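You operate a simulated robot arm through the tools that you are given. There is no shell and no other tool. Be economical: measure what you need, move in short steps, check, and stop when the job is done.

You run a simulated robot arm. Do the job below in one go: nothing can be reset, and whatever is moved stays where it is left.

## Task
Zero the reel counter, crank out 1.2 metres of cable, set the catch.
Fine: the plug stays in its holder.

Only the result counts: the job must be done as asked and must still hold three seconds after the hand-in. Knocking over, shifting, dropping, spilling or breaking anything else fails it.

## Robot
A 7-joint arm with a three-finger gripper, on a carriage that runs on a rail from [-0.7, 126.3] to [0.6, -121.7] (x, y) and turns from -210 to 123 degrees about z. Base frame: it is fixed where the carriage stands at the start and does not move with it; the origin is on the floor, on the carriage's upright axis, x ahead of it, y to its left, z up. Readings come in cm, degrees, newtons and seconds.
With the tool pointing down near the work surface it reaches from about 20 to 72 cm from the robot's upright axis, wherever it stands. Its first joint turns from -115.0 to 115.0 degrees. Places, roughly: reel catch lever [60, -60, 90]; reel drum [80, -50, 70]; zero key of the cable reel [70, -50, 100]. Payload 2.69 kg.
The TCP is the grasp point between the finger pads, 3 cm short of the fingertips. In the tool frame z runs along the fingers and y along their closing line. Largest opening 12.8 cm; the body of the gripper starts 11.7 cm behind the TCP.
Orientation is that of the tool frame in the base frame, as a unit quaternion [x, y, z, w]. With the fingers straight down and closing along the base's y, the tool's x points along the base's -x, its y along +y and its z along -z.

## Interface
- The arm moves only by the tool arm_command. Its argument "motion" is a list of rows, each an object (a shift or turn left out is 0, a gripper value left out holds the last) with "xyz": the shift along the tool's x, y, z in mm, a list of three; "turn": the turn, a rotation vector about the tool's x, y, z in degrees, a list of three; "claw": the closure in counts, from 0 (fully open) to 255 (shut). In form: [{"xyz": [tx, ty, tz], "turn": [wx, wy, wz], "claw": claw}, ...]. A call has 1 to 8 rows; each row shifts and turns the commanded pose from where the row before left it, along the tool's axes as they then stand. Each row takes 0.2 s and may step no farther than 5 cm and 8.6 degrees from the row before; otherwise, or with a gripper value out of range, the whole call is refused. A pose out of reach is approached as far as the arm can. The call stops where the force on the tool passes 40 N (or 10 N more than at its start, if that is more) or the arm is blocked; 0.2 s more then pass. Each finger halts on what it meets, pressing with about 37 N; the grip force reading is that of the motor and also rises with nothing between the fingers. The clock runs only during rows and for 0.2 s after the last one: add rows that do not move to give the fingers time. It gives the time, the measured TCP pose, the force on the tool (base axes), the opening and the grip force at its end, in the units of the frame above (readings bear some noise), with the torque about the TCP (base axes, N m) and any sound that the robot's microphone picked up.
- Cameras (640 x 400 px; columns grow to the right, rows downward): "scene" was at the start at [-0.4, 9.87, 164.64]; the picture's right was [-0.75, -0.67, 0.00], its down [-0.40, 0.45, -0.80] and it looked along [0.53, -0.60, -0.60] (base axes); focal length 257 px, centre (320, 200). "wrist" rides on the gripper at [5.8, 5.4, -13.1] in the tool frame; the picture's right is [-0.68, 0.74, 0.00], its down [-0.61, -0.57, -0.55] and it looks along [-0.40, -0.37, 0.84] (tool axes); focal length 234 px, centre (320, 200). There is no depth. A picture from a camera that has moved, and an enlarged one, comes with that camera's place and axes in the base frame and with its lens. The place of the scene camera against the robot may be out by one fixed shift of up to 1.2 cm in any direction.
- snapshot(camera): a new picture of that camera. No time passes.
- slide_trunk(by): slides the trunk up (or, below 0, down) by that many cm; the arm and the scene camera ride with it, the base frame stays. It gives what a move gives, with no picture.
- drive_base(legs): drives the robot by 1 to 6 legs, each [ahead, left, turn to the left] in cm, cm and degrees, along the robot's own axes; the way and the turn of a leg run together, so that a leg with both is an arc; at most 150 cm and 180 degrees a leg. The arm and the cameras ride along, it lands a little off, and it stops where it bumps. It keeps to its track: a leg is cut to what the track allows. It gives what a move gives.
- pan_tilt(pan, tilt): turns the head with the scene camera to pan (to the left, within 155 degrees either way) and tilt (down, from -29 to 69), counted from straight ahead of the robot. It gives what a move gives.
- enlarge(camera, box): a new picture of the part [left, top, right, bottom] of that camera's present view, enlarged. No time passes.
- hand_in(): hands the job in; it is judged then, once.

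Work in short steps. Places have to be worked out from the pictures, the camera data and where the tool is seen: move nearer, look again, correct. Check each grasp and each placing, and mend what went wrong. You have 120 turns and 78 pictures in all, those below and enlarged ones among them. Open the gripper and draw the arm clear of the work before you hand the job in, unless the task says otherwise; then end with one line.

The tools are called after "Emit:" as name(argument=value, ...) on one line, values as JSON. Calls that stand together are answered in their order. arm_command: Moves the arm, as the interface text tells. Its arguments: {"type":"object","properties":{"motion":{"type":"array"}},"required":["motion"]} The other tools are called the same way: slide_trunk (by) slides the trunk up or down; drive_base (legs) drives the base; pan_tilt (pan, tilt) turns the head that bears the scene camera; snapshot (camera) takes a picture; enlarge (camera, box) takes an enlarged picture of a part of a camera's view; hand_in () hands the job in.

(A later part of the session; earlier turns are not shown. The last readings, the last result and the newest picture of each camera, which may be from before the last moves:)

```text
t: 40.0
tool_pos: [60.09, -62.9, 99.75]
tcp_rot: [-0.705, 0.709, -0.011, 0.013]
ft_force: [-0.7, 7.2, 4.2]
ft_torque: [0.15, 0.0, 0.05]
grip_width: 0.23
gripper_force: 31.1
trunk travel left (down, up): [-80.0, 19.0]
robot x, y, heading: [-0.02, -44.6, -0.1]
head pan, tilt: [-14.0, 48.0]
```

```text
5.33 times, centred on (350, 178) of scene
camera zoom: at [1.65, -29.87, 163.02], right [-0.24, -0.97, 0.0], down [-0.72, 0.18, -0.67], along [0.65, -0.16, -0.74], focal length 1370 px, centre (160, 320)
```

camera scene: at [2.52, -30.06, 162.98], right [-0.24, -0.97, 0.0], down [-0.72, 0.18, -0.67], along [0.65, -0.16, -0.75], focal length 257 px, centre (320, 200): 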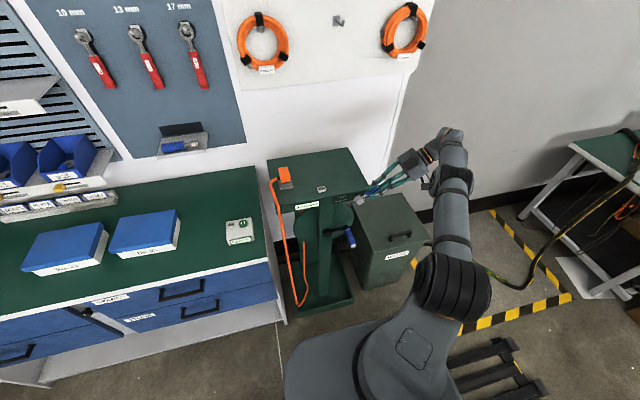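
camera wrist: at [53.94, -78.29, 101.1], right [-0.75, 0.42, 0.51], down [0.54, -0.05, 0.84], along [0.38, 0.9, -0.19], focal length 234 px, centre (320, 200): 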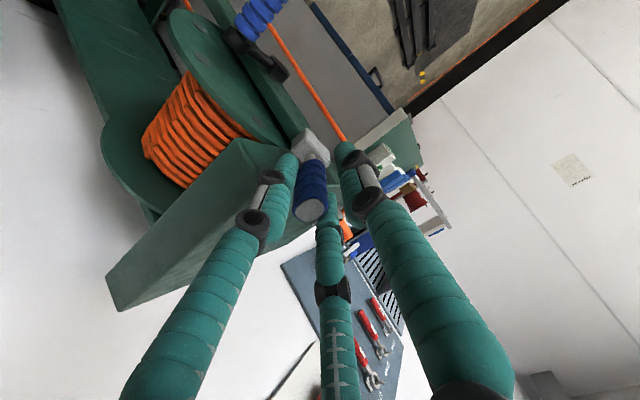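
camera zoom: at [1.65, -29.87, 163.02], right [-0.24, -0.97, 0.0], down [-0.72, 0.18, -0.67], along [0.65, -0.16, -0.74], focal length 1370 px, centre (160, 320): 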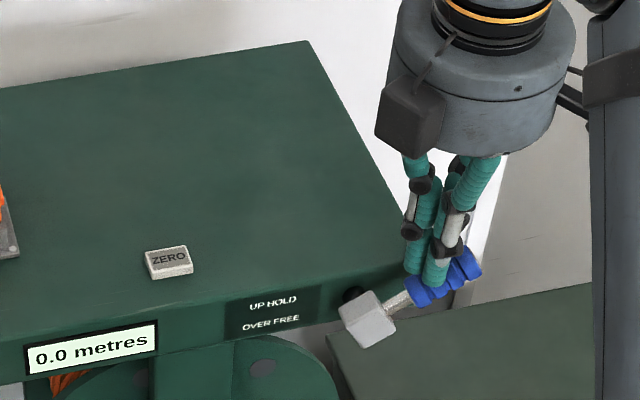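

It moves easily (8 N). Continuing over and down.

Emit:
arm_command(motion=[{"xyz": [10, 0, 6]}, {"xyz": [8, 0, 10]}, {"xyz": [3, 0, 10]}, {"xyz": [0, 0, 10]}, {}])

Emit:
enlarge(camera="scene", box=[300, 140, 400, 215])

```text
t: 40.5
tool_pos: [60.03, -62.94, 99.51]
tcp_rot: [-0.705, 0.709, -0.01, 0.018]
ft_force: [-11.4, 13.4, 26.8]
ft_torque: [-0.04, 0.14, -0.14]
grip_width: 0.2
gripper_force: 31.5
trunk travel left (down, up): [-80.0, 19.0]
robot x, y, heading: [0.41, -44.57, -0.1]
head pan, tilt: [-14.0, 48.0]
stopped in row 2: the force on the tool passed its limit at 48 N (the readings are from after the stop); the commanded pose is now the measured one
```

```text
5.33 times, centred on (350, 178) of scene
camera zoom: at [1.1, -29.87, 163.07], right [-0.24, -0.97, 0.0], down [-0.72, 0.18, -0.67], along [0.65, -0.16, -0.74], focal length 1370 px, centre (160, 320)
```

zoom: 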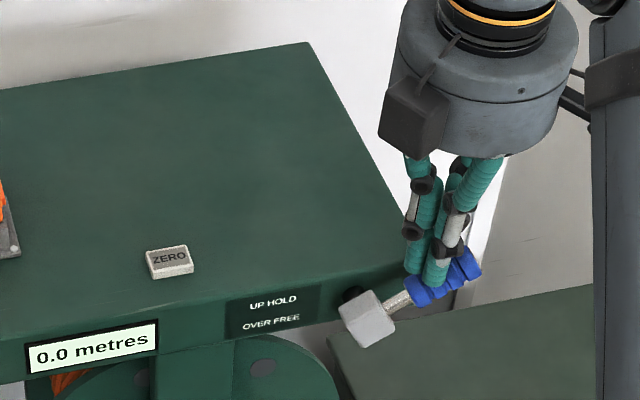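

The lever is at ≈61° with a firm stop now — "over". Lifting clear, backing off, and turning the tool back +90° about z.

Emit:
arm_command(motion=[{"xyz": [-10, 0, -30]}, {"xyz": [0, 0, -45]}, {"xyz": [0, 45, -15], "turn": [0, 0, 8.5]}, {"xyz": [0, 40, 0], "turn": [0, 0, 8.5]}, {"xyz": [0, 40, 0], "turn": [0, 0, 8.5]}, {"turn": [0, 0, 8.5]}, {"turn": [0, 0, 8.5]}, {"turn": [0, 0, 8.5]}])

Emit:
arm_command(motion=[{"turn": [0, 0, 8.5], "claw": 130}, {"turn": [0, 0, 8.5]}, {"turn": [0, 0, 8.5]}, {"turn": [0, 0, 8.5]}, {"turn": [0, 0, 5]}, {}])

```text
t: 42.3
tool_pos: [47.76, -60.63, 107.67]
tcp_rot: [-0.332, 0.943, -0.003, 0.018]
ft_force: [-0.6, -1.2, 0.0]
ft_torque: [-0.02, 0.03, 0.02]
grip_width: 0.2
gripper_force: 31.2
trunk travel left (down, up): [-80.0, 19.0]
robot x, y, heading: [0.17, -44.73, -0.3]
head pan, tilt: [-14.0, 48.0]
```

```text
t: 43.7
tool_pos: [47.73, -60.68, 107.69]
tcp_rot: [0.002, 1.0, 0.003, 0.018]
ft_force: [0.9, -0.2, -0.1]
ft_torque: [0.0, 0.0, 0.02]
grip_width: 6.27
gripper_force: 0.1
trunk travel left (down, up): [-80.0, 19.0]
robot x, y, heading: [0.23, -44.28, 0.2]
head pan, tilt: [-14.0, 48.0]
```

Now tilting the tool so it points forward and down (~45°), pulling back.

Emit:
arm_command(motion=[{"xyz": [40, 0, 0], "turn": [0, -8.5, 0]}, {"xyz": [40, 0, 0], "turn": [0, -8.5, 0]}, {"turn": [0, -8.5, 0]}, {"turn": [0, -8.5, 0]}, {"turn": [0, -8.5, 0]}, {"turn": [0, -4.5, 0]}, {}])

Emit:
snapshot(camera="wrist")

Emit:
snapshot(camera="scene")

```text
t: 45.3
tool_pos: [40.2, -60.5, 106.61]
tcp_rot: [-0.001, 0.955, 0.012, 0.296]
ft_force: [0.0, -0.2, 0.4]
ft_torque: [-0.04, 0.06, 0.0]
grip_width: 6.28
gripper_force: 0.0
out of reach, approached as far as the arm can: row 2, 5, 6
trunk travel left (down, up): [-80.0, 19.0]
robot x, y, heading: [0.17, -44.28, -0.3]
head pan, tilt: [-14.0, 48.0]
```

```text
39 pictures are left
camera wrist: at [27.99, -55.38, 114.16], right [0.55, 0.73, 0.4], down [0.2, -0.58, 0.79], along [0.81, -0.35, -0.47], focal length 234 px, centre (320, 200)
```

wrist: 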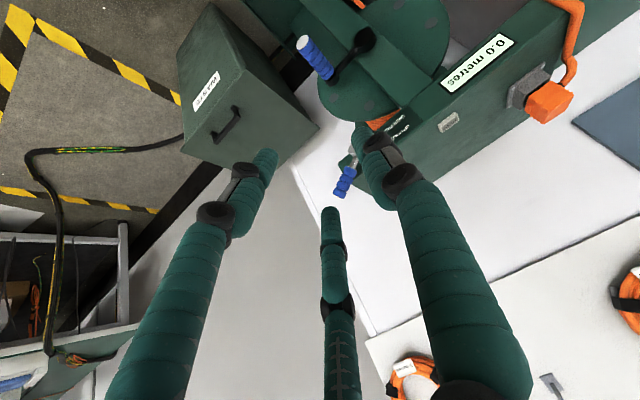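

```text
38 pictures are left
camera scene: at [1.91, -29.81, 163.01], right [-0.24, -0.97, 0.0], down [-0.72, 0.18, -0.67], along [0.65, -0.16, -0.74], focal length 257 px, centre (320, 200)
```

scene: 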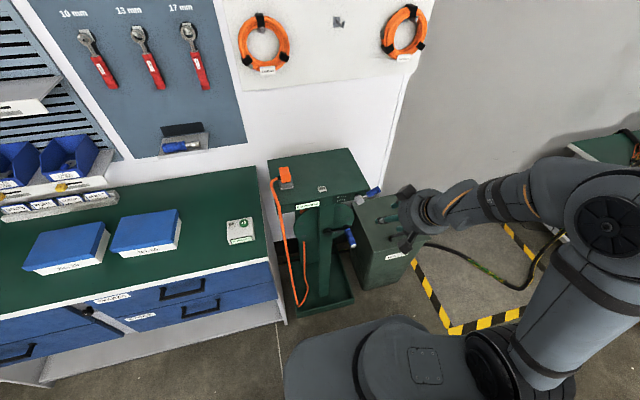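

Clear view; the counter stays visible. Hub ≈(61.5,-47.4,74), handle axis ≈(y −56.2, z 74), from x 53.5 to 61. Lowering the trunk 20 cm to bring the crank into comfortable reach.

Emit:
slide_trunk(by=-20)

Emit:
arm_command(motion=[{"xyz": [0, 0, 0], "turn": [0, -5, 0]}, {"turn": [0, -5, 0]}, {}])

Emit:
snapshot(camera="wrist")

Emit:
snapshot(camera="scene")

```text
t: 47.5
tool_pos: [39.92, -60.63, 86.63]
tcp_rot: [-0.001, 0.955, 0.012, 0.298]
ft_force: [0.3, -0.4, 0.3]
ft_torque: [0.01, 0.01, 0.02]
grip_width: 6.27
gripper_force: 0.1
trunk travel left (down, up): [-60.0, 39.0]
robot x, y, heading: [0.25, -44.29, 0.0]
head pan, tilt: [-14.0, 48.0]
```

```text
t: 48.3
tool_pos: [39.87, -60.13, 86.42]
tcp_rot: [-0.004, 0.952, 0.024, 0.306]
ft_force: [-0.8, -0.1, 0.1]
ft_torque: [0.0, -0.01, -0.02]
grip_width: 6.24
gripper_force: 0.1
out of reach, approached as far as the arm can: row 1, 2
trunk travel left (down, up): [-60.0, 39.0]
robot x, y, heading: [0.48, -44.19, -0.1]
head pan, tilt: [-14.0, 48.0]
```

```text
37 pictures are left
camera wrist: at [27.38, -55.22, 93.87], right [0.53, 0.73, 0.43], down [0.19, -0.6, 0.78], along [0.82, -0.33, -0.46], focal length 234 px, centre (320, 200)
```

wrist: 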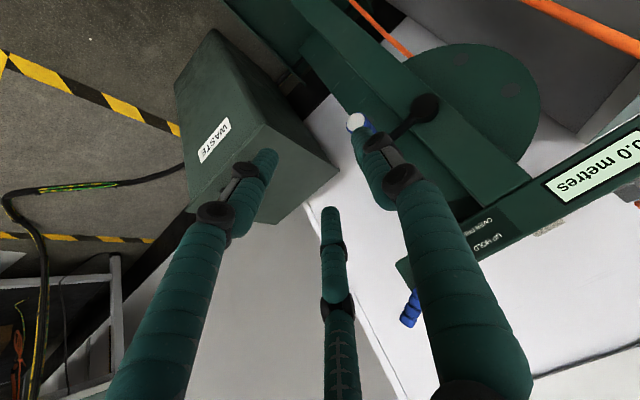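

```text
36 pictures are left
camera scene: at [1.71, -30.0, 143.03], right [-0.24, -0.97, 0.0], down [-0.72, 0.18, -0.67], along [0.65, -0.16, -0.74], focal length 257 px, centre (320, 200)
```

scene: 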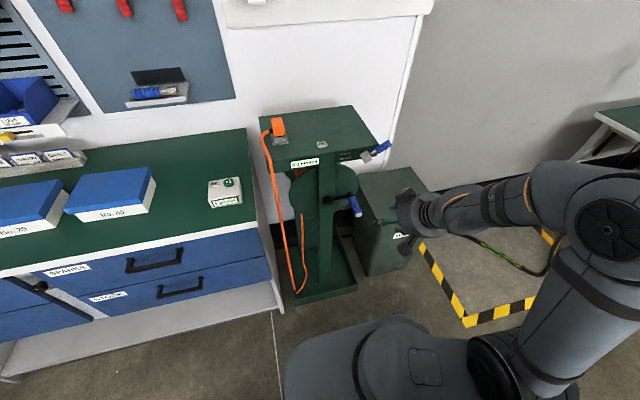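

Moving forward/left toward the pre-grasp point; the tilt should then be attainable.

Emit:
arm_command(motion=[{"xyz": [-23, 22, 33]}, {"xyz": [-23, 22, 33]}, {}, {}])

Emit:
snapshot(camera="wrist")

```text
t: 49.3
tool_pos: [47.47, -55.51, 84.26]
tcp_rot: [-0.001, 0.951, 0.022, 0.308]
ft_force: [-1.4, -0.5, 0.5]
ft_torque: [-0.02, -0.01, 0.02]
grip_width: 6.28
gripper_force: 0.1
trunk travel left (down, up): [-60.0, 39.0]
robot x, y, heading: [0.32, -44.5, -0.1]
head pan, tilt: [-14.0, 48.0]
```

```text
35 pictures are left
camera wrist: at [35.08, -50.71, 91.59], right [0.53, 0.73, 0.43], down [0.19, -0.6, 0.78], along [0.82, -0.34, -0.46], focal length 234 px, centre (320, 200)
```

wrist: 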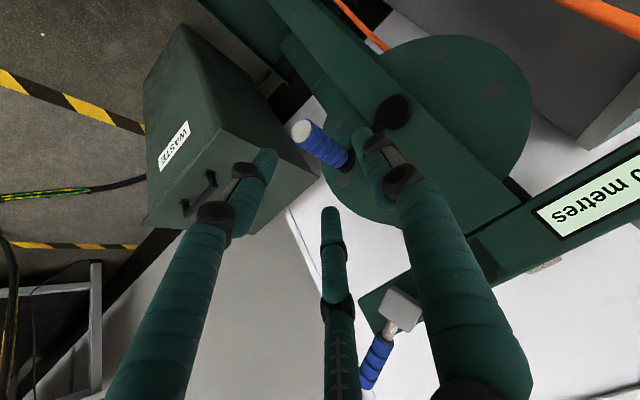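

Handle axis is consistently y≈-56.2, z≈74 (x 53.3–61), hub y≈-47.4, z≈73.7, radius ≈8.8. Tilting to ~45° and advancing part of the way.

Emit:
arm_command(motion=[{"turn": [0, -8.5, 0]}, {"xyz": [0, -4, 40]}, {"xyz": [0, -3, 40]}, {}])

Emit:
snapshot(camera="wrist")

```text
t: 50.3
tool_pos: [52.43, -54.29, 77.69]
tcp_rot: [-0.019, 0.951, 0.032, 0.306]
ft_force: [0.6, 0.6, 0.5]
ft_torque: [0.01, 0.02, 0.04]
grip_width: 6.27
gripper_force: 0.0
out of reach, approached as far as the arm can: row 1
trunk travel left (down, up): [-60.0, 39.0]
robot x, y, heading: [0.61, -44.53, 0.1]
head pan, tilt: [-14.0, 48.0]
```

```text
34 pictures are left
camera wrist: at [39.76, -49.99, 85.22], right [0.51, 0.75, 0.43], down [0.21, -0.59, 0.78], along [0.83, -0.3, -0.46], focal length 234 px, centre (320, 200)
```

wrist: 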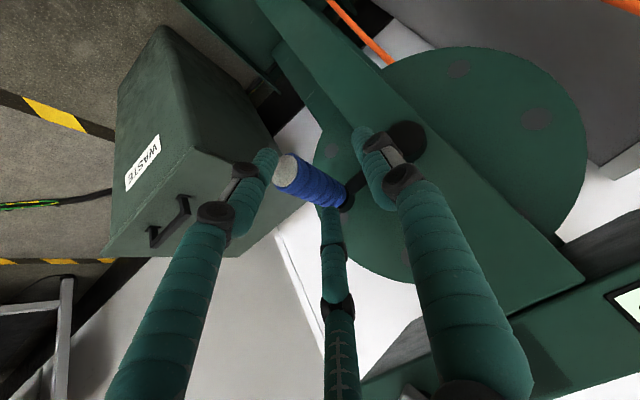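

The tilt is limited to ~36°, which still clears the lever and housing. Centering in y first, then advancing onto the handle.

Emit:
arm_command(motion=[{"xyz": [0, -19, 0]}, {"xyz": [-6, 0, 27]}, {"xyz": [-6, 0, 27]}, {}])

Emit:
snapshot(camera="wrist")

```text
t: 51.3
tool_pos: [56.39, -56.62, 73.83]
tcp_rot: [-0.01, 0.951, 0.025, 0.308]
ft_force: [0.0, -1.1, 0.5]
ft_torque: [-0.04, -0.01, 0.0]
grip_width: 6.28
gripper_force: 0.1
trunk travel left (down, up): [-60.0, 39.0]
robot x, y, heading: [0.07, -44.62, -0.1]
head pan, tilt: [-14.0, 48.0]
```

```text
33 pictures are left
camera wrist: at [43.82, -52.02, 81.19], right [0.52, 0.74, 0.43], down [0.2, -0.59, 0.78], along [0.83, -0.32, -0.46], focal length 234 px, centre (320, 200)
```

wrist: 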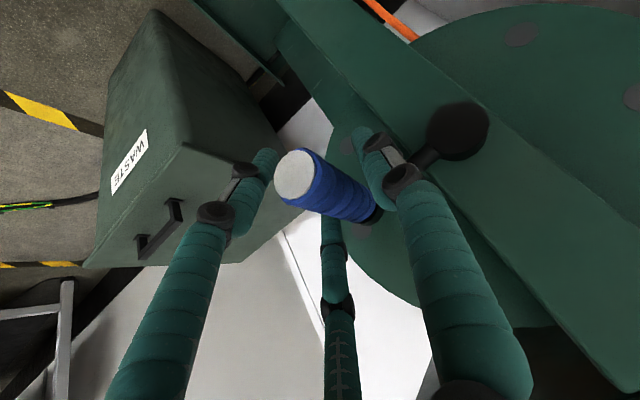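

The handle is between the fingers around the TCP. Closing.

Emit:
arm_command(motion=[{"claw": 255}, {}, {}, {}, {}, {}])

Emit:
snapshot(camera="wrist")

```text
t: 52.7
tool_pos: [56.52, -56.65, 73.69]
tcp_rot: [-0.006, 0.951, 0.024, 0.307]
ft_force: [18.2, -0.4, 1.0]
ft_torque: [0.01, 0.07, -2.61]
grip_width: 4.07
gripper_force: 44.9
trunk travel left (down, up): [-60.0, 39.0]
robot x, y, heading: [0.19, -44.27, 0.0]
head pan, tilt: [-14.0, 48.0]
```

```text
32 pictures are left
camera wrist: at [43.99, -52.06, 81.13], right [0.53, 0.73, 0.43], down [0.2, -0.6, 0.78], along [0.83, -0.33, -0.46], focal length 234 px, centre (320, 200)
```

wrist: 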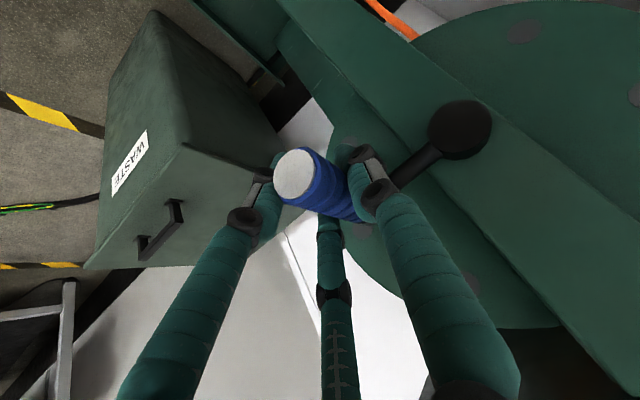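

Width 4.1 cm with a torque: something other than the 2 cm handle is being pinched. Enlarging to see.

Emit:
enlarge(camera="wrist", box=[230, 90, 430, 240])

Emit:
enlarge(camera="scene", box=[270, 130, 430, 250])

```text
2.67 times, centred on (330, 165) of wrist
camera zoom: at [43.99, -52.06, 81.13], right [0.53, 0.73, 0.43], down [0.2, -0.6, 0.78], along [0.83, -0.33, -0.46], focal length 624 px, centre (293, 293)
```

zoom: 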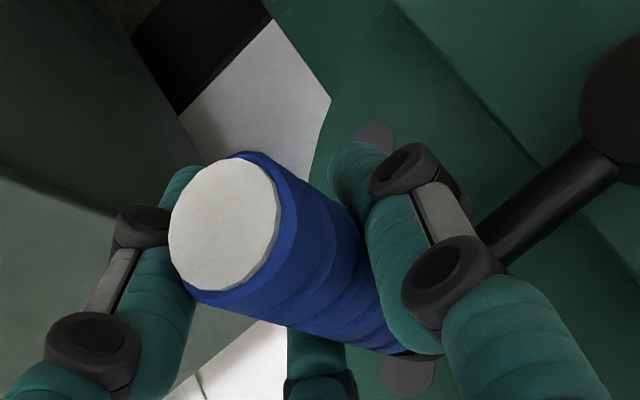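

```text
3.33 times, centred on (350, 190) of scene
camera zoom: at [1.94, -30.0, 143.1], right [-0.24, -0.97, 0.0], down [-0.72, 0.18, -0.67], along [0.65, -0.16, -0.74], focal length 856 px, centre (220, 233)
```

zoom: 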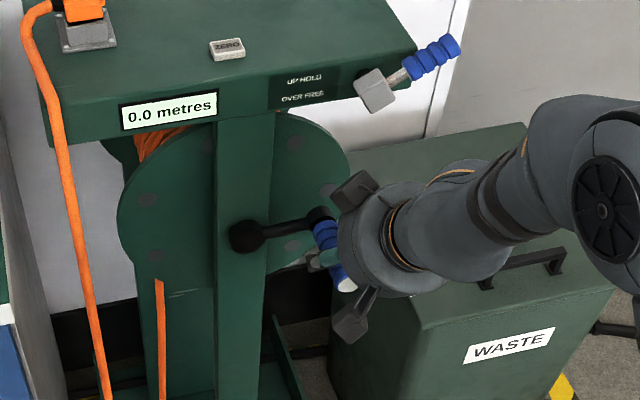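

The handle is ~3 cm thick and the TCP seems ~0.5 cm off to −y. Opening, shifting +y 5 mm and backing off 5 mm, then regripping.

Emit:
arm_command(motion=[{"claw": 150}, {}, {}, {"xyz": [4, 5, -3]}, {}])

Emit:
arm_command(motion=[{"claw": 255}, {}, {}, {}, {}])

```text
t: 53.9
tool_pos: [55.7, -56.64, 73.78]
tcp_rot: [-0.006, 0.952, 0.024, 0.306]
ft_force: [-0.3, -0.2, -0.3]
ft_torque: [0.01, -0.03, 0.01]
grip_width: 5.28
gripper_force: 0.1
trunk travel left (down, up): [-60.0, 39.0]
robot x, y, heading: [0.25, -44.83, -0.2]
head pan, tilt: [-14.0, 48.0]
```

```text
t: 55.1
tool_pos: [55.93, -56.69, 73.72]
tcp_rot: [-0.005, 0.951, 0.026, 0.307]
ft_force: [12.2, -13.7, 0.7]
ft_torque: [0.14, 0.17, -1.9]
grip_width: 3.99
gripper_force: 44.4
trunk travel left (down, up): [-60.0, 39.0]
robot x, y, heading: [0.14, -44.46, -0.0]
head pan, tilt: [-14.0, 48.0]
```

Grip holds (handle plus some skew). Testing the crank with a small upward arc (~13°).

Emit:
arm_command(motion=[{"xyz": [-3.8, 0.5, -5.3]}, {"xyz": [-3.8, 1, -5.3]}, {"xyz": [-3.8, 1.5, -5.3]}, {}])

Emit:
enlarge(camera="scene", box=[270, 130, 430, 250])

```text
t: 56.1
tool_pos: [55.96, -56.38, 75.62]
tcp_rot: [-0.006, 0.952, 0.025, 0.306]
ft_force: [19.0, -0.6, 0.4]
ft_torque: [0.02, 0.71, -1.75]
grip_width: 3.98
gripper_force: 44.5
trunk travel left (down, up): [-60.0, 39.0]
robot x, y, heading: [-0.17, -44.33, 0.1]
head pan, tilt: [-14.0, 48.0]
```

```text
3.33 times, centred on (350, 190) of scene
camera zoom: at [1.95, -30.01, 143.0], right [-0.24, -0.97, 0.0], down [-0.72, 0.18, -0.67], along [0.65, -0.16, -0.74], focal length 856 px, centre (220, 233)
```

zoom: 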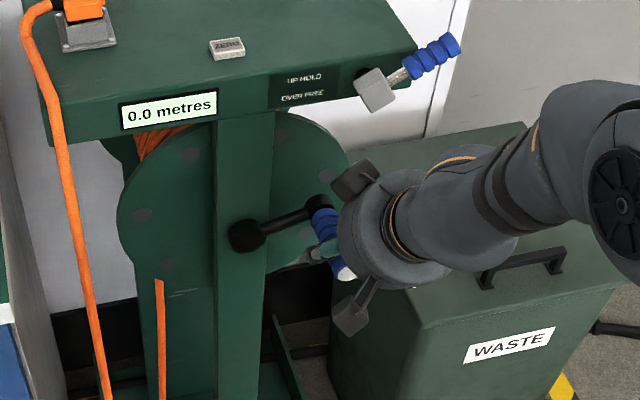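

The crank turns freely with little tangential force, so the catch is free. Continuing up the arc to ~75°.

Emit:
arm_command(motion=[{"xyz": [-12.4, 8.8, -16.8]}, {"xyz": [-10.6, 14, -14]}, {"xyz": [-8.2, 18.2, -10.4]}, {"xyz": [-5.1, 21.2, -6]}, {}])

Emit:
enlarge(camera="scene", box=[270, 130, 430, 250])

```text
t: 57.3
tool_pos: [55.99, -50.64, 81.4]
tcp_rot: [-0.004, 0.953, 0.023, 0.303]
ft_force: [20.1, 7.1, -25.0]
ft_torque: [-0.2, 0.22, -1.28]
grip_width: 3.97
gripper_force: 45.6
trunk travel left (down, up): [-60.0, 39.0]
robot x, y, heading: [0.24, -44.54, 0.1]
head pan, tilt: [-14.0, 48.0]
```

```text
3.33 times, centred on (350, 190) of scene
camera zoom: at [2.29, -29.94, 142.99], right [-0.24, -0.97, 0.0], down [-0.72, 0.18, -0.67], along [0.65, -0.16, -0.75], focal length 856 px, centre (220, 233)
```

zoom: 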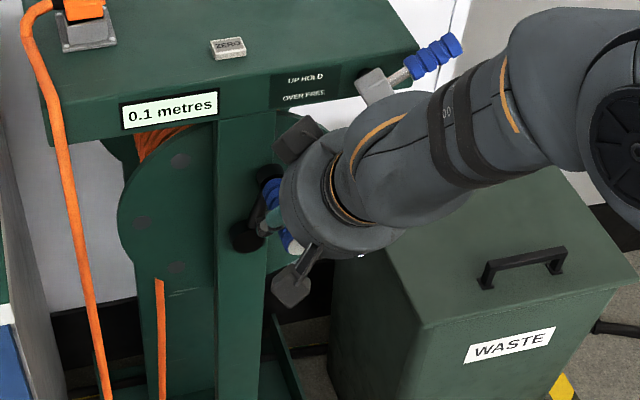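

The counter counts up (0.1) — right direction. Fitted circle: centre ≈(-48.2,73.3), R≈8.45. Continuing over the top and down the left side.

Emit:
arm_command(motion=[{"xyz": [-3.4, 20, 4.8]}, {"xyz": [1.7, 21.9, 3.4]}, {"xyz": [4.9, 20.4, 7.8]}, {"xyz": [7.9, 17.5, 11.7]}, {"xyz": [10.2, 13.4, 14.8]}, {}])

Emit:
enlarge(camera="scene", box=[270, 130, 430, 250])

```text
t: 58.7
tool_pos: [55.9, -40.67, 77.66]
tcp_rot: [-0.004, 0.952, 0.026, 0.305]
ft_force: [-33.8, 9.6, 4.1]
ft_torque: [-0.01, 0.41, -2.21]
grip_width: 3.96
gripper_force: 45.3
trunk travel left (down, up): [-60.0, 39.0]
robot x, y, heading: [0.6, -44.58, -0.2]
head pan, tilt: [-14.0, 48.0]
```

```text
3.33 times, centred on (350, 190) of scene
camera zoom: at [1.19, -29.87, 143.02], right [-0.24, -0.97, 0.0], down [-0.72, 0.18, -0.67], along [0.65, -0.16, -0.74], focal length 856 px, centre (220, 233)
```

zoom: 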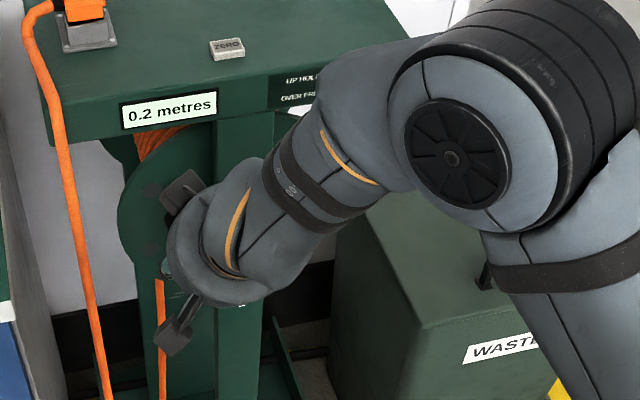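

0.2 m at φ≈150°. The x-load is −34 N, so I back x off 3 mm while continuing.

Emit:
arm_command(motion=[{"xyz": [14.3, 8.4, 15.1]}, {"xyz": [12.8, 2.9, 17.9]}, {"xyz": [12.8, -2.9, 17.7]}, {"xyz": [11.9, -8.4, 16.1]}, {}])

```text
t: 59.9
tool_pos: [55.97, -40.87, 69.03]
tcp_rot: [-0.003, 0.953, 0.024, 0.303]
ft_force: [-16.1, 11.3, -8.4]
ft_torque: [-0.12, 0.38, -1.29]
grip_width: 3.96
gripper_force: 44.7
trunk travel left (down, up): [-60.0, 39.0]
robot x, y, heading: [0.09, -44.58, -0.2]
head pan, tilt: [-14.0, 48.0]
```

Tracking well (φ≈210°). Continuing to 300°.

Emit:
arm_command(motion=[{"xyz": [11.2, -13.4, 12.8]}, {"xyz": [7.9, -17.5, 9.9]}, {"xyz": [4.9, -20.4, 5.8]}, {"xyz": [1.7, -21.9, 1.2]}, {"xyz": [-1.7, -21.9, -3.4]}, {"xyz": [-4.9, -20.4, -7.8]}, {}])

Emit:
enlarge(camera="scene", box=[270, 130, 430, 250])

```text
t: 61.5
tool_pos: [55.91, -52.4, 66.07]
tcp_rot: [-0.001, 0.951, 0.023, 0.308]
ft_force: [13.7, -9.3, -13.4]
ft_torque: [-0.02, -0.45, -1.86]
grip_width: 3.97
gripper_force: 45.1
trunk travel left (down, up): [-60.0, 39.0]
robot x, y, heading: [0.25, -44.73, -0.2]
head pan, tilt: [-14.0, 48.0]
```

```text
3.33 times, centred on (350, 190) of scene
camera zoom: at [2.0, -30.12, 143.03], right [-0.24, -0.97, 0.0], down [-0.72, 0.18, -0.67], along [0.65, -0.16, -0.74], focal length 856 px, centre (220, 233)
```

zoom: 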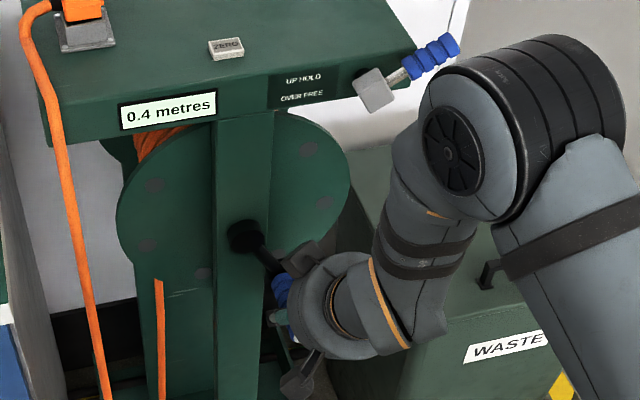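

0.4 m at φ≈300° (≈0.5 m/turn). Continuing: 300°→390°.

Emit:
arm_command(motion=[{"xyz": [-7.9, -17.5, -11.7]}, {"xyz": [-10.2, -13.4, -14.8]}, {"xyz": [-11.9, -8.4, -16.9]}, {"xyz": [-12.8, -2.9, -17.9]}, {"xyz": [-12.8, 2.9, -17.7]}, {"xyz": [-11.9, 8.4, -16.1]}, {}])

```text
t: 63.1
tool_pos: [55.9, -55.68, 77.42]
tcp_rot: [-0.007, 0.952, 0.024, 0.306]
ft_force: [13.9, 12.7, -6.9]
ft_torque: [-0.16, -0.35, -2.3]
grip_width: 3.94
gripper_force: 45.0
trunk travel left (down, up): [-60.0, 39.0]
robot x, y, heading: [0.3, -44.51, 0.1]
head pan, tilt: [-14.0, 48.0]
```

φ≈389°. Continuing to 480°.

Emit:
arm_command(motion=[{"xyz": [-9.9, 13.4, -13.6]}, {"xyz": [-7.5, 17.5, -10.1]}, {"xyz": [-4.5, 20.4, -6.1]}, {"xyz": [-1.3, 21.9, -1.5]}, {"xyz": [2.1, 21.9, 3.1]}, {"xyz": [5.3, 20.4, 7.5]}, {}])

Emit:
enlarge(camera="scene", box=[270, 130, 430, 250])

```text
t: 64.7
tool_pos: [55.79, -44.0, 80.79]
tcp_rot: [-0.005, 0.95, 0.025, 0.31]
ft_force: [14.3, 10.5, 19.0]
ft_torque: [0.11, 0.48, -2.07]
grip_width: 3.96
gripper_force: 45.5
trunk travel left (down, up): [-60.0, 39.0]
robot x, y, heading: [0.48, -44.61, -0.2]
head pan, tilt: [-14.0, 48.0]
```

```text
3.33 times, centred on (350, 190) of scene
camera zoom: at [1.71, -29.85, 143.03], right [-0.24, -0.97, 0.0], down [-0.72, 0.18, -0.67], along [0.65, -0.16, -0.74], focal length 856 px, centre (220, 233)
```

zoom: 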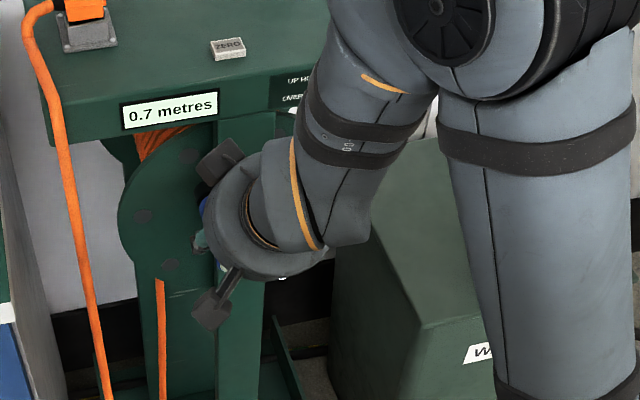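

0.7 m at ≈479° (0.49–0.54 m/turn). Continuing to 570°, then 660°.

Emit:
arm_command(motion=[{"xyz": [7.4, 17.5, 11.4]}, {"xyz": [10.2, 13.4, 14.6]}, {"xyz": [11.9, 8.4, 16.7]}, {"xyz": [12.8, 2.9, 17.7]}, {"xyz": [12.8, -2.9, 17.7]}, {"xyz": [11.9, -8.4, 16.3]}, {}])

Emit:
arm_command(motion=[{"xyz": [10.0, -13.4, 13.6]}, {"xyz": [7.6, -17.5, 10.1]}, {"xyz": [4.6, -20.4, 6]}, {"xyz": [1.4, -21.9, 1.4]}, {"xyz": [-2, -21.9, -3.2]}, {"xyz": [-5.2, -20.4, -7.6]}, {}])

Emit:
enlarge(camera="scene", box=[270, 130, 430, 250])

```text
t: 66.3
tool_pos: [55.78, -40.76, 69.13]
tcp_rot: [-0.003, 0.952, 0.023, 0.305]
ft_force: [18.0, 8.4, -7.9]
ft_torque: [-0.1, 0.74, -1.2]
grip_width: 3.96
gripper_force: 45.0
trunk travel left (down, up): [-60.0, 39.0]
robot x, y, heading: [-0.22, -44.47, 0.1]
head pan, tilt: [-14.0, 48.0]
```

```text
t: 67.9
tool_pos: [55.81, -52.6, 66.09]
tcp_rot: [-0.003, 0.952, 0.025, 0.306]
ft_force: [19.8, -6.9, -8.6]
ft_torque: [-0.01, -0.25, -1.98]
grip_width: 3.93
gripper_force: 44.8
trunk travel left (down, up): [-60.0, 39.0]
robot x, y, heading: [0.28, -44.24, 0.1]
head pan, tilt: [-14.0, 48.0]
```

```text
3.33 times, centred on (350, 190) of scene
camera zoom: at [2.04, -30.09, 143.03], right [-0.24, -0.97, 0.0], down [-0.72, 0.18, -0.67], along [0.65, -0.16, -0.74], focal length 856 px, centre (220, 233)
```

zoom: 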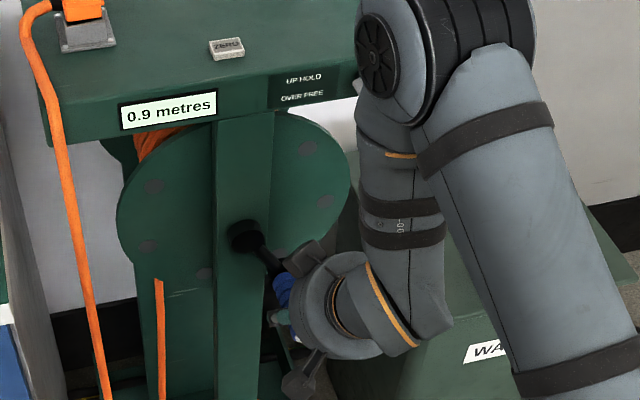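

0.9 m at ≈659°. Continuing to 750° and on to 810°, then checking.

Emit:
arm_command(motion=[{"xyz": [-8.2, -17.5, -11.5]}, {"xyz": [-10.4, -13.4, -14.6]}, {"xyz": [-11.9, -8.4, -16.7]}, {"xyz": [-12.8, -2.9, -17.8]}, {"xyz": [-12.8, 2.9, -17.7]}, {"xyz": [-11.9, 8.4, -16.3]}, {}])

Emit:
arm_command(motion=[{"xyz": [-9.9, 13.4, -13.6]}, {"xyz": [-7.5, 17.5, -10.1]}, {"xyz": [-4.5, 20.4, -6.1]}, {"xyz": [-1.3, 21.9, -1.5]}, {}])

Emit:
enlarge(camera="scene", box=[270, 130, 430, 250])

```text
t: 69.5
tool_pos: [55.88, -55.58, 77.57]
tcp_rot: [-0.006, 0.952, 0.024, 0.305]
ft_force: [2.4, 14.2, -6.1]
ft_torque: [-0.15, 0.07, -2.16]
grip_width: 3.9
gripper_force: 45.5
trunk travel left (down, up): [-60.0, 39.0]
robot x, y, heading: [0.11, -44.45, 0.0]
head pan, tilt: [-14.0, 48.0]
```

```text
t: 70.7
tool_pos: [55.73, -48.93, 82.02]
tcp_rot: [-0.002, 0.952, 0.024, 0.306]
ft_force: [7.6, 0.6, -14.2]
ft_torque: [-0.11, 0.32, -1.44]
grip_width: 3.94
gripper_force: 45.0
trunk travel left (down, up): [-60.0, 39.0]
robot x, y, heading: [-0.04, -44.27, -0.1]
head pan, tilt: [-14.0, 48.0]
```

```text
3.33 times, centred on (350, 190) of scene
camera zoom: at [1.98, -30.02, 143.02], right [-0.24, -0.97, 0.0], down [-0.72, 0.18, -0.67], along [0.65, -0.16, -0.74], focal length 856 px, centre (220, 233)
```

zoom: 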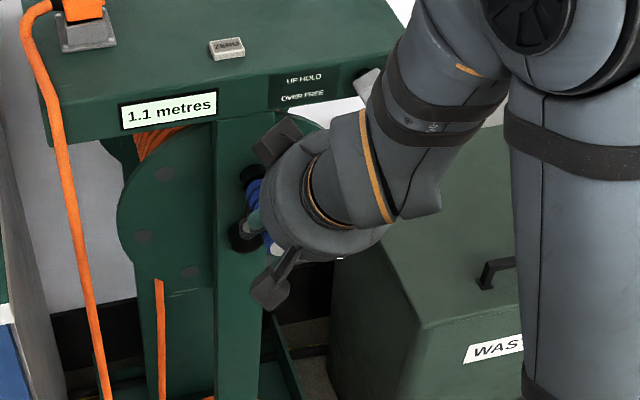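

1.1 m at ≈805°. Moving on ~15° to locate the 1.1→1.2 transition.

Emit:
arm_command(motion=[{"xyz": [1, 11, 0.8]}, {"xyz": [1, 11, 1.2]}, {}])

Emit:
enlarge(camera="scene", box=[280, 140, 360, 200])

```text
t: 71.5
tool_pos: [55.75, -46.46, 81.8]
tcp_rot: [-0.003, 0.951, 0.024, 0.307]
ft_force: [13.7, -1.0, -3.5]
ft_torque: [-0.03, 0.21, -2.18]
grip_width: 3.92
gripper_force: 45.0
trunk travel left (down, up): [-60.0, 39.0]
robot x, y, heading: [0.15, -44.27, 0.0]
head pan, tilt: [-14.0, 48.0]
```

```text
6.67 times, centred on (320, 170) of scene
camera zoom: at [1.94, -30.02, 143.03], right [-0.24, -0.97, 0.0], down [-0.72, 0.18, -0.67], along [0.65, -0.16, -0.74], focal length 1712 px, centre (320, 400)
```

zoom: 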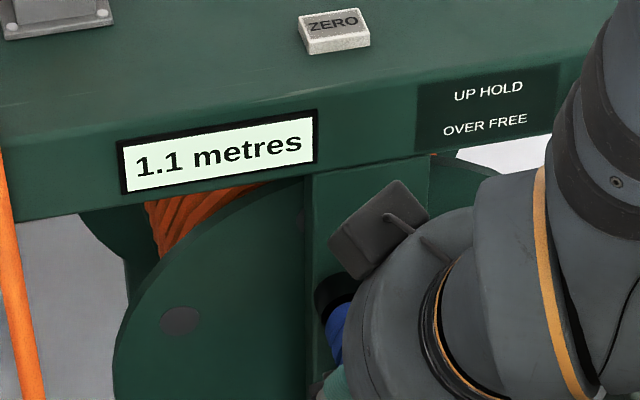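

Still 1.1 at ≈822°. Stepping 8° more.

Emit:
arm_command(motion=[{"xyz": [1.9, 10.5, 2.7]}, {}, {}])

Emit:
enlarge(camera="scene", box=[280, 140, 360, 200])

```text
t: 72.3
tool_pos: [55.74, -45.28, 81.46]
tcp_rot: [-0.005, 0.951, 0.024, 0.307]
ft_force: [17.0, 1.9, 1.9]
ft_torque: [0.01, 0.2, -2.19]
grip_width: 3.93
gripper_force: 45.2
trunk travel left (down, up): [-60.0, 39.0]
robot x, y, heading: [0.25, -44.34, -0.1]
head pan, tilt: [-14.0, 48.0]
```

```text
6.67 times, centred on (320, 170) of scene
camera zoom: at [1.93, -29.98, 143.03], right [-0.24, -0.97, 0.0], down [-0.72, 0.18, -0.67], along [0.65, -0.16, -0.74], focal length 1712 px, centre (320, 400)
```

zoom: 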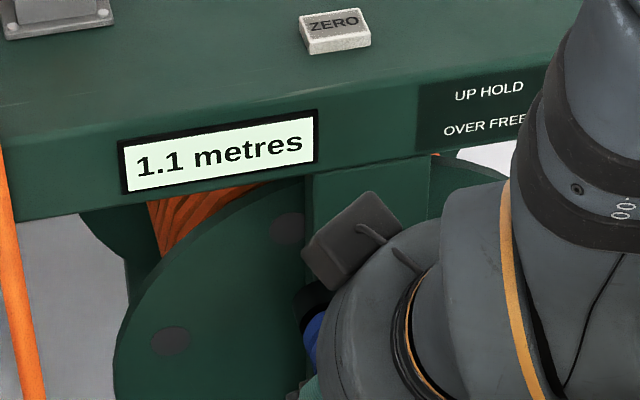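

Still 1.1 at ≈830°, so the display rounds. Another 8°.

Emit:
arm_command(motion=[{"xyz": [3.1, 11.2, 4.4]}, {}, {}])

Emit:
enlarge(camera="scene", box=[280, 140, 360, 200])

```text
t: 73.1
tool_pos: [55.78, -44.24, 80.85]
tcp_rot: [-0.005, 0.951, 0.024, 0.308]
ft_force: [23.8, 1.7, 1.5]
ft_torque: [0.02, 0.3, -1.95]
grip_width: 3.92
gripper_force: 44.7
trunk travel left (down, up): [-60.0, 39.0]
robot x, y, heading: [0.35, -44.36, -0.2]
head pan, tilt: [-14.0, 48.0]
```

```text
6.67 times, centred on (320, 170) of scene
camera zoom: at [2.03, -29.96, 143.02], right [-0.24, -0.97, 0.0], down [-0.72, 0.18, -0.67], along [0.65, -0.16, -0.74], focal length 1712 px, centre (320, 400)
```

zoom: 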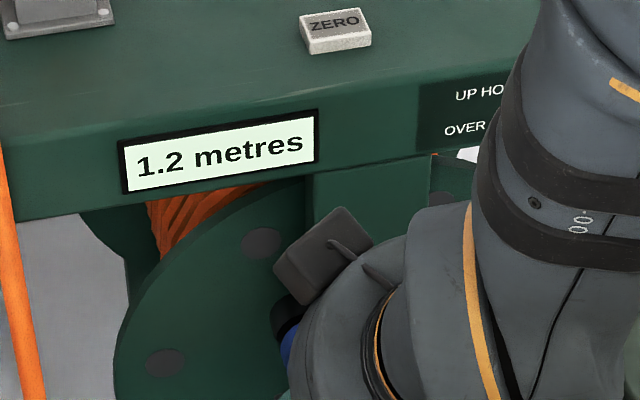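

Now 1.2 (transition ≈834°, i.e. 1.15 m). Mid of 1.2 is ≈36° beyond: moving to φ≈870°.

Emit:
arm_command(motion=[{"xyz": [7.8, 19.4, 12.6]}, {"xyz": [11, 14.5, 15.5]}, {}, {}])

Emit:
enlarge(camera="scene", box=[280, 140, 360, 200])

```text
t: 74.1
tool_pos: [55.72, -40.77, 77.63]
tcp_rot: [-0.002, 0.952, 0.024, 0.306]
ft_force: [23.3, -2.4, -3.3]
ft_torque: [0.0, 0.46, -1.59]
grip_width: 3.91
gripper_force: 45.1
trunk travel left (down, up): [-60.0, 39.0]
robot x, y, heading: [0.29, -44.49, -0.1]
head pan, tilt: [-14.0, 48.0]
```

```text
6.67 times, centred on (320, 170) of scene
camera zoom: at [2.08, -30.05, 143.02], right [-0.24, -0.97, 0.0], down [-0.72, 0.18, -0.67], along [0.65, -0.16, -0.74], focal length 1712 px, centre (320, 400)
```

zoom: 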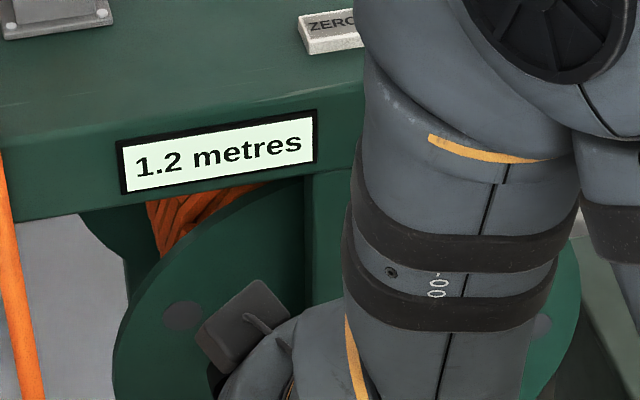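

φ≈870°, counter 1.2. Releasing the handle and retracting along the tool axis.

Emit:
arm_command(motion=[{"claw": 115}, {}, {}, {}, {"xyz": [0, 0, -30]}, {"xyz": [0, 0, -45]}, {"xyz": [0, 0, -45]}, {}])

Emit:
snapshot(camera="wrist")

Emit:
enlarge(camera="scene", box=[270, 130, 430, 250])

```text
t: 75.9
tool_pos: [48.48, -41.33, 87.56]
tcp_rot: [-0.005, 0.951, 0.025, 0.307]
ft_force: [0.5, -0.6, -0.2]
ft_torque: [0.02, 0.01, 0.01]
grip_width: 7.05
gripper_force: 0.0
trunk travel left (down, up): [-60.0, 39.0]
robot x, y, heading: [0.07, -44.51, 0.0]
head pan, tilt: [-14.0, 48.0]
```

```text
18 pictures are left
camera wrist: at [35.98, -36.57, 95.02], right [0.53, 0.73, 0.43], down [0.19, -0.6, 0.78], along [0.82, -0.33, -0.46], focal length 234 px, centre (320, 200)
```

wrist: 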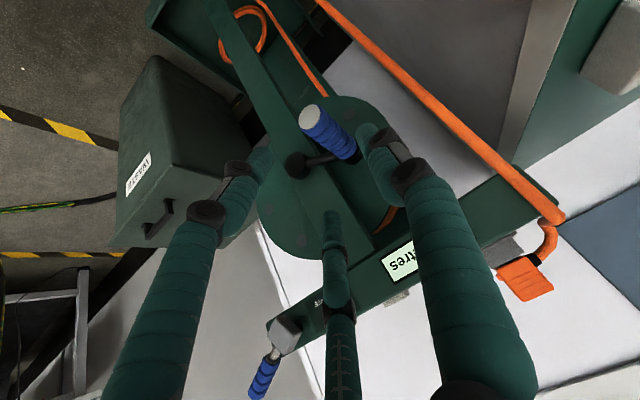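

```text
3.33 times, centred on (350, 190) of scene
camera zoom: at [1.7, -29.98, 143.02], right [-0.24, -0.97, 0.0], down [-0.72, 0.18, -0.67], along [0.65, -0.16, -0.74], focal length 856 px, centre (220, 233)
```

zoom: 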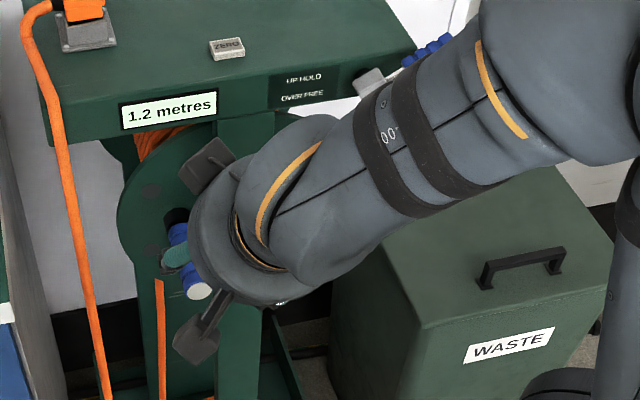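

Counter holds 1.2 after release. Now to set the catch: raise the trunk 20 cm, drive 28 cm right, so I can push the lever up from its right side.

Emit:
slide_trunk(by=20)

Emit:
drive_base(legs=[[0, -28, 0]])

Emit:
arm_command(motion=[{"turn": [0, 8.5, 0], "claw": 255}, {"turn": [0, 8.5, 0]}, {"turn": [0, 8.5, 0]}, {"turn": [0, 8.5, 0]}, {}, {}, {}])

Emit:
snapshot(camera="wrist")

Emit:
snapshot(camera="scene")

```text
t: 78.0
tool_pos: [48.47, -41.37, 107.57]
tcp_rot: [-0.004, 0.951, 0.024, 0.307]
ft_force: [0.1, -0.3, -0.1]
ft_torque: [-0.02, -0.01, 0.01]
grip_width: 7.03
gripper_force: 0.0
trunk travel left (down, up): [-80.0, 19.0]
robot x, y, heading: [0.34, -44.48, -0.3]
head pan, tilt: [-14.0, 48.0]
```

```text
t: 80.0
tool_pos: [48.64, -69.35, 107.57]
tcp_rot: [-0.005, 0.952, 0.023, 0.306]
ft_force: [0.5, -0.3, 0.2]
ft_torque: [0.0, -0.02, 0.01]
grip_width: 7.02
gripper_force: 0.1
trunk travel left (down, up): [-80.0, 19.0]
robot x, y, heading: [0.74, -72.63, -0.3]
head pan, tilt: [-14.0, 48.0]
```

```text
t: 81.6
tool_pos: [48.62, -69.3, 107.6]
tcp_rot: [-0.009, 0.977, 0.024, 0.211]
ft_force: [-0.1, -0.3, 0.2]
ft_torque: [-0.01, -0.01, 0.02]
grip_width: 0.23
gripper_force: 31.4
out of reach, approached as far as the arm can: row 2, 3, 4
trunk travel left (down, up): [-80.0, 19.0]
robot x, y, heading: [0.47, -72.77, -0.1]
head pan, tilt: [-14.0, 48.0]
```

```text
16 pictures are left
camera wrist: at [37.83, -64.68, 117.28], right [0.6, 0.74, 0.31], down [0.35, -0.59, 0.73], along [0.72, -0.33, -0.61], focal length 234 px, centre (320, 200)
```

wrist: 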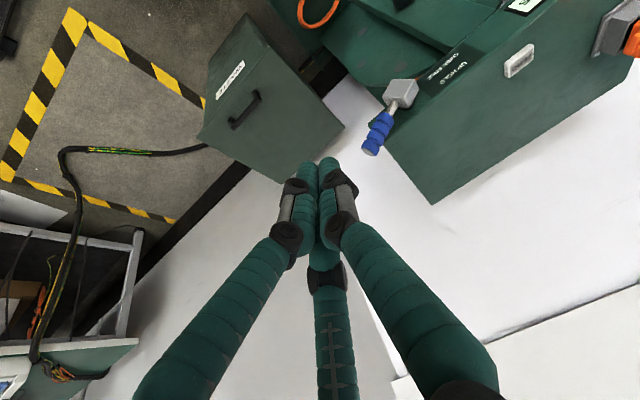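

```text
15 pictures are left
camera scene: at [1.82, -58.07, 163.03], right [-0.24, -0.97, 0.0], down [-0.72, 0.18, -0.67], along [0.65, -0.16, -0.74], focal length 257 px, centre (320, 200)
```

scene: 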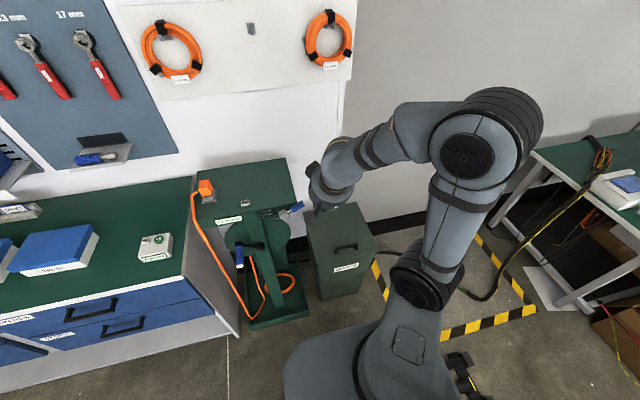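

Lever end ≈(60,-66.5,97); cable visibly looped in the tray. Moving the closed fingers to the right of the lever at (59.5,-72,96.5).

Emit:
arm_command(motion=[{"xyz": [0, -30, 0]}, {"xyz": [-13.5, 0, 36.5]}, {"xyz": [-13.5, 0, 36.5]}, {"xyz": [-13.5, 0, 36.5]}, {"xyz": [-13.5, 0, 36.5]}, {}])

Emit:
snapshot(camera="wrist")

Emit:
enlarge(camera="scene", box=[200, 150, 360, 270])

```text
t: 83.0
tool_pos: [59.37, -71.24, 96.26]
tcp_rot: [-0.006, 0.977, 0.023, 0.211]
ft_force: [-0.3, 0.6, -0.1]
ft_torque: [0.0, 0.02, -0.01]
grip_width: 0.22
gripper_force: 31.2
out of reach, approached as far as the arm can: row 1
trunk travel left (down, up): [-80.0, 19.0]
robot x, y, heading: [0.41, -72.62, 0.2]
head pan, tilt: [-14.0, 48.0]
```

```text
14 pictures are left
camera wrist: at [48.52, -66.59, 105.99], right [0.6, 0.74, 0.31], down [0.35, -0.59, 0.73], along [0.72, -0.33, -0.61], focal length 234 px, centre (320, 200)
```

wrist: 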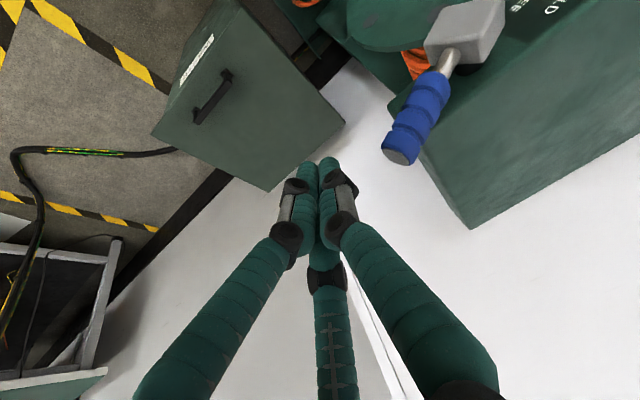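

```text
3.33 times, centred on (280, 210) of scene
camera zoom: at [1.72, -58.06, 163.03], right [-0.24, -0.97, 0.0], down [-0.72, 0.18, -0.67], along [0.65, -0.16, -0.74], focal length 856 px, centre (453, 167)
```

zoom: 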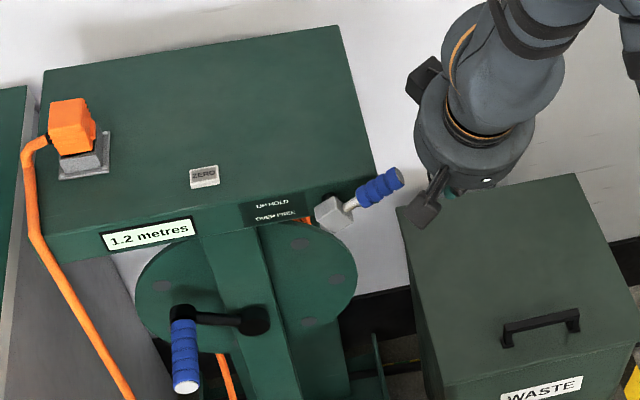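

Fingers are to the right of the lever. Pushing +y toward it in small steps.

Emit:
arm_command(motion=[{"xyz": [0, 15, 0]}, {"xyz": [0, 12, 0]}, {"xyz": [0, 10, 0]}, {"xyz": [-2, 10, -5]}, {"xyz": [-3, 6, -7]}, {}])

Emit:
enlarge(camera="scene", box=[200, 150, 360, 270])

```text
t: 84.4
tool_pos: [59.18, -65.96, 97.87]
tcp_rot: [-0.009, 0.977, 0.024, 0.211]
ft_force: [-3.7, 1.8, -0.8]
ft_torque: [0.0, -0.01, 0.09]
grip_width: 0.2
gripper_force: 31.5
trunk travel left (down, up): [-80.0, 19.0]
robot x, y, heading: [0.6, -72.54, 0.1]
head pan, tilt: [-14.0, 48.0]
```

```text
3.33 times, centred on (280, 210) of scene
camera zoom: at [1.75, -58.07, 163.02], right [-0.24, -0.97, 0.0], down [-0.72, 0.18, -0.67], along [0.65, -0.16, -0.74], focal length 856 px, centre (453, 167)
```

zoom: 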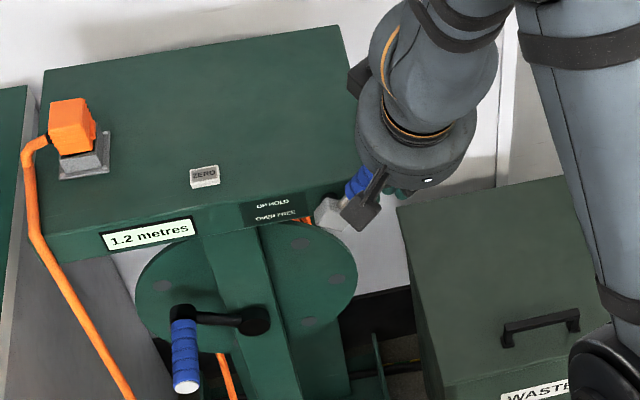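

The lever is rising. Continuing to y≈-62, slightly higher.

Emit:
arm_command(motion=[{"xyz": [-2, 10, -5]}, {"xyz": [-2, 10, -5]}, {"xyz": [0, 10, 0]}, {"xyz": [0, 8, 0]}, {}])

Emit:
enlarge(camera="scene", box=[200, 150, 360, 270])

```text
t: 85.6
tool_pos: [59.15, -62.36, 99.05]
tcp_rot: [-0.008, 0.977, 0.023, 0.211]
ft_force: [0.3, -0.5, 0.0]
ft_torque: [0.06, 0.02, 0.02]
grip_width: 0.2
gripper_force: 31.3
trunk travel left (down, up): [-80.0, 19.0]
robot x, y, heading: [0.22, -72.51, -0.2]
head pan, tilt: [-14.0, 48.0]
```

```text
3.33 times, centred on (280, 210) of scene
camera zoom: at [1.82, -58.12, 163.03], right [-0.24, -0.97, 0.0], down [-0.72, 0.18, -0.67], along [0.65, -0.16, -0.74], focal length 856 px, centre (453, 167)
```

zoom: 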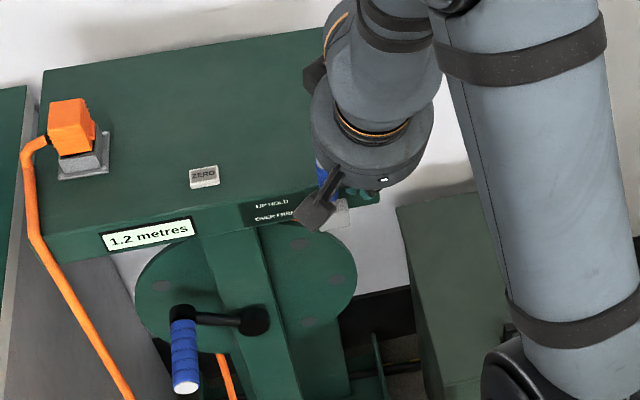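

Force is zero — it may have snapped up. Nudging a few mm further to feel the stop.

Emit:
arm_command(motion=[{"xyz": [0, 4, 0]}, {"xyz": [0, 4, 0]}, {"xyz": [0, 4, 0]}, {}])

Emit:
enlarge(camera="wrist", box=[250, 30, 490, 210])

```text
t: 86.6
tool_pos: [59.12, -61.55, 99.13]
tcp_rot: [-0.006, 0.977, 0.023, 0.212]
ft_force: [0.4, -12.7, 1.0]
ft_torque: [-0.29, -0.06, -0.13]
grip_width: 0.2
gripper_force: 31.8
trunk travel left (down, up): [-80.0, 19.0]
robot x, y, heading: [0.56, -72.42, -0.1]
head pan, tilt: [-14.0, 48.0]
```

```text
2.22 times, centred on (370, 120) of wrist
camera zoom: at [48.28, -56.86, 108.81], right [0.6, 0.74, 0.31], down [0.35, -0.59, 0.73], along [0.72, -0.33, -0.61], focal length 520 px, centre (209, 378)
```

zoom: 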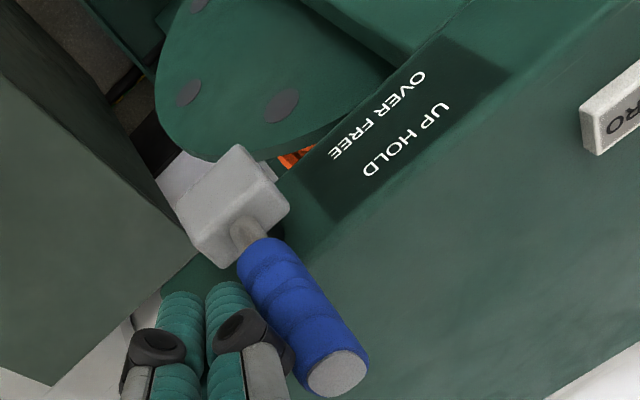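

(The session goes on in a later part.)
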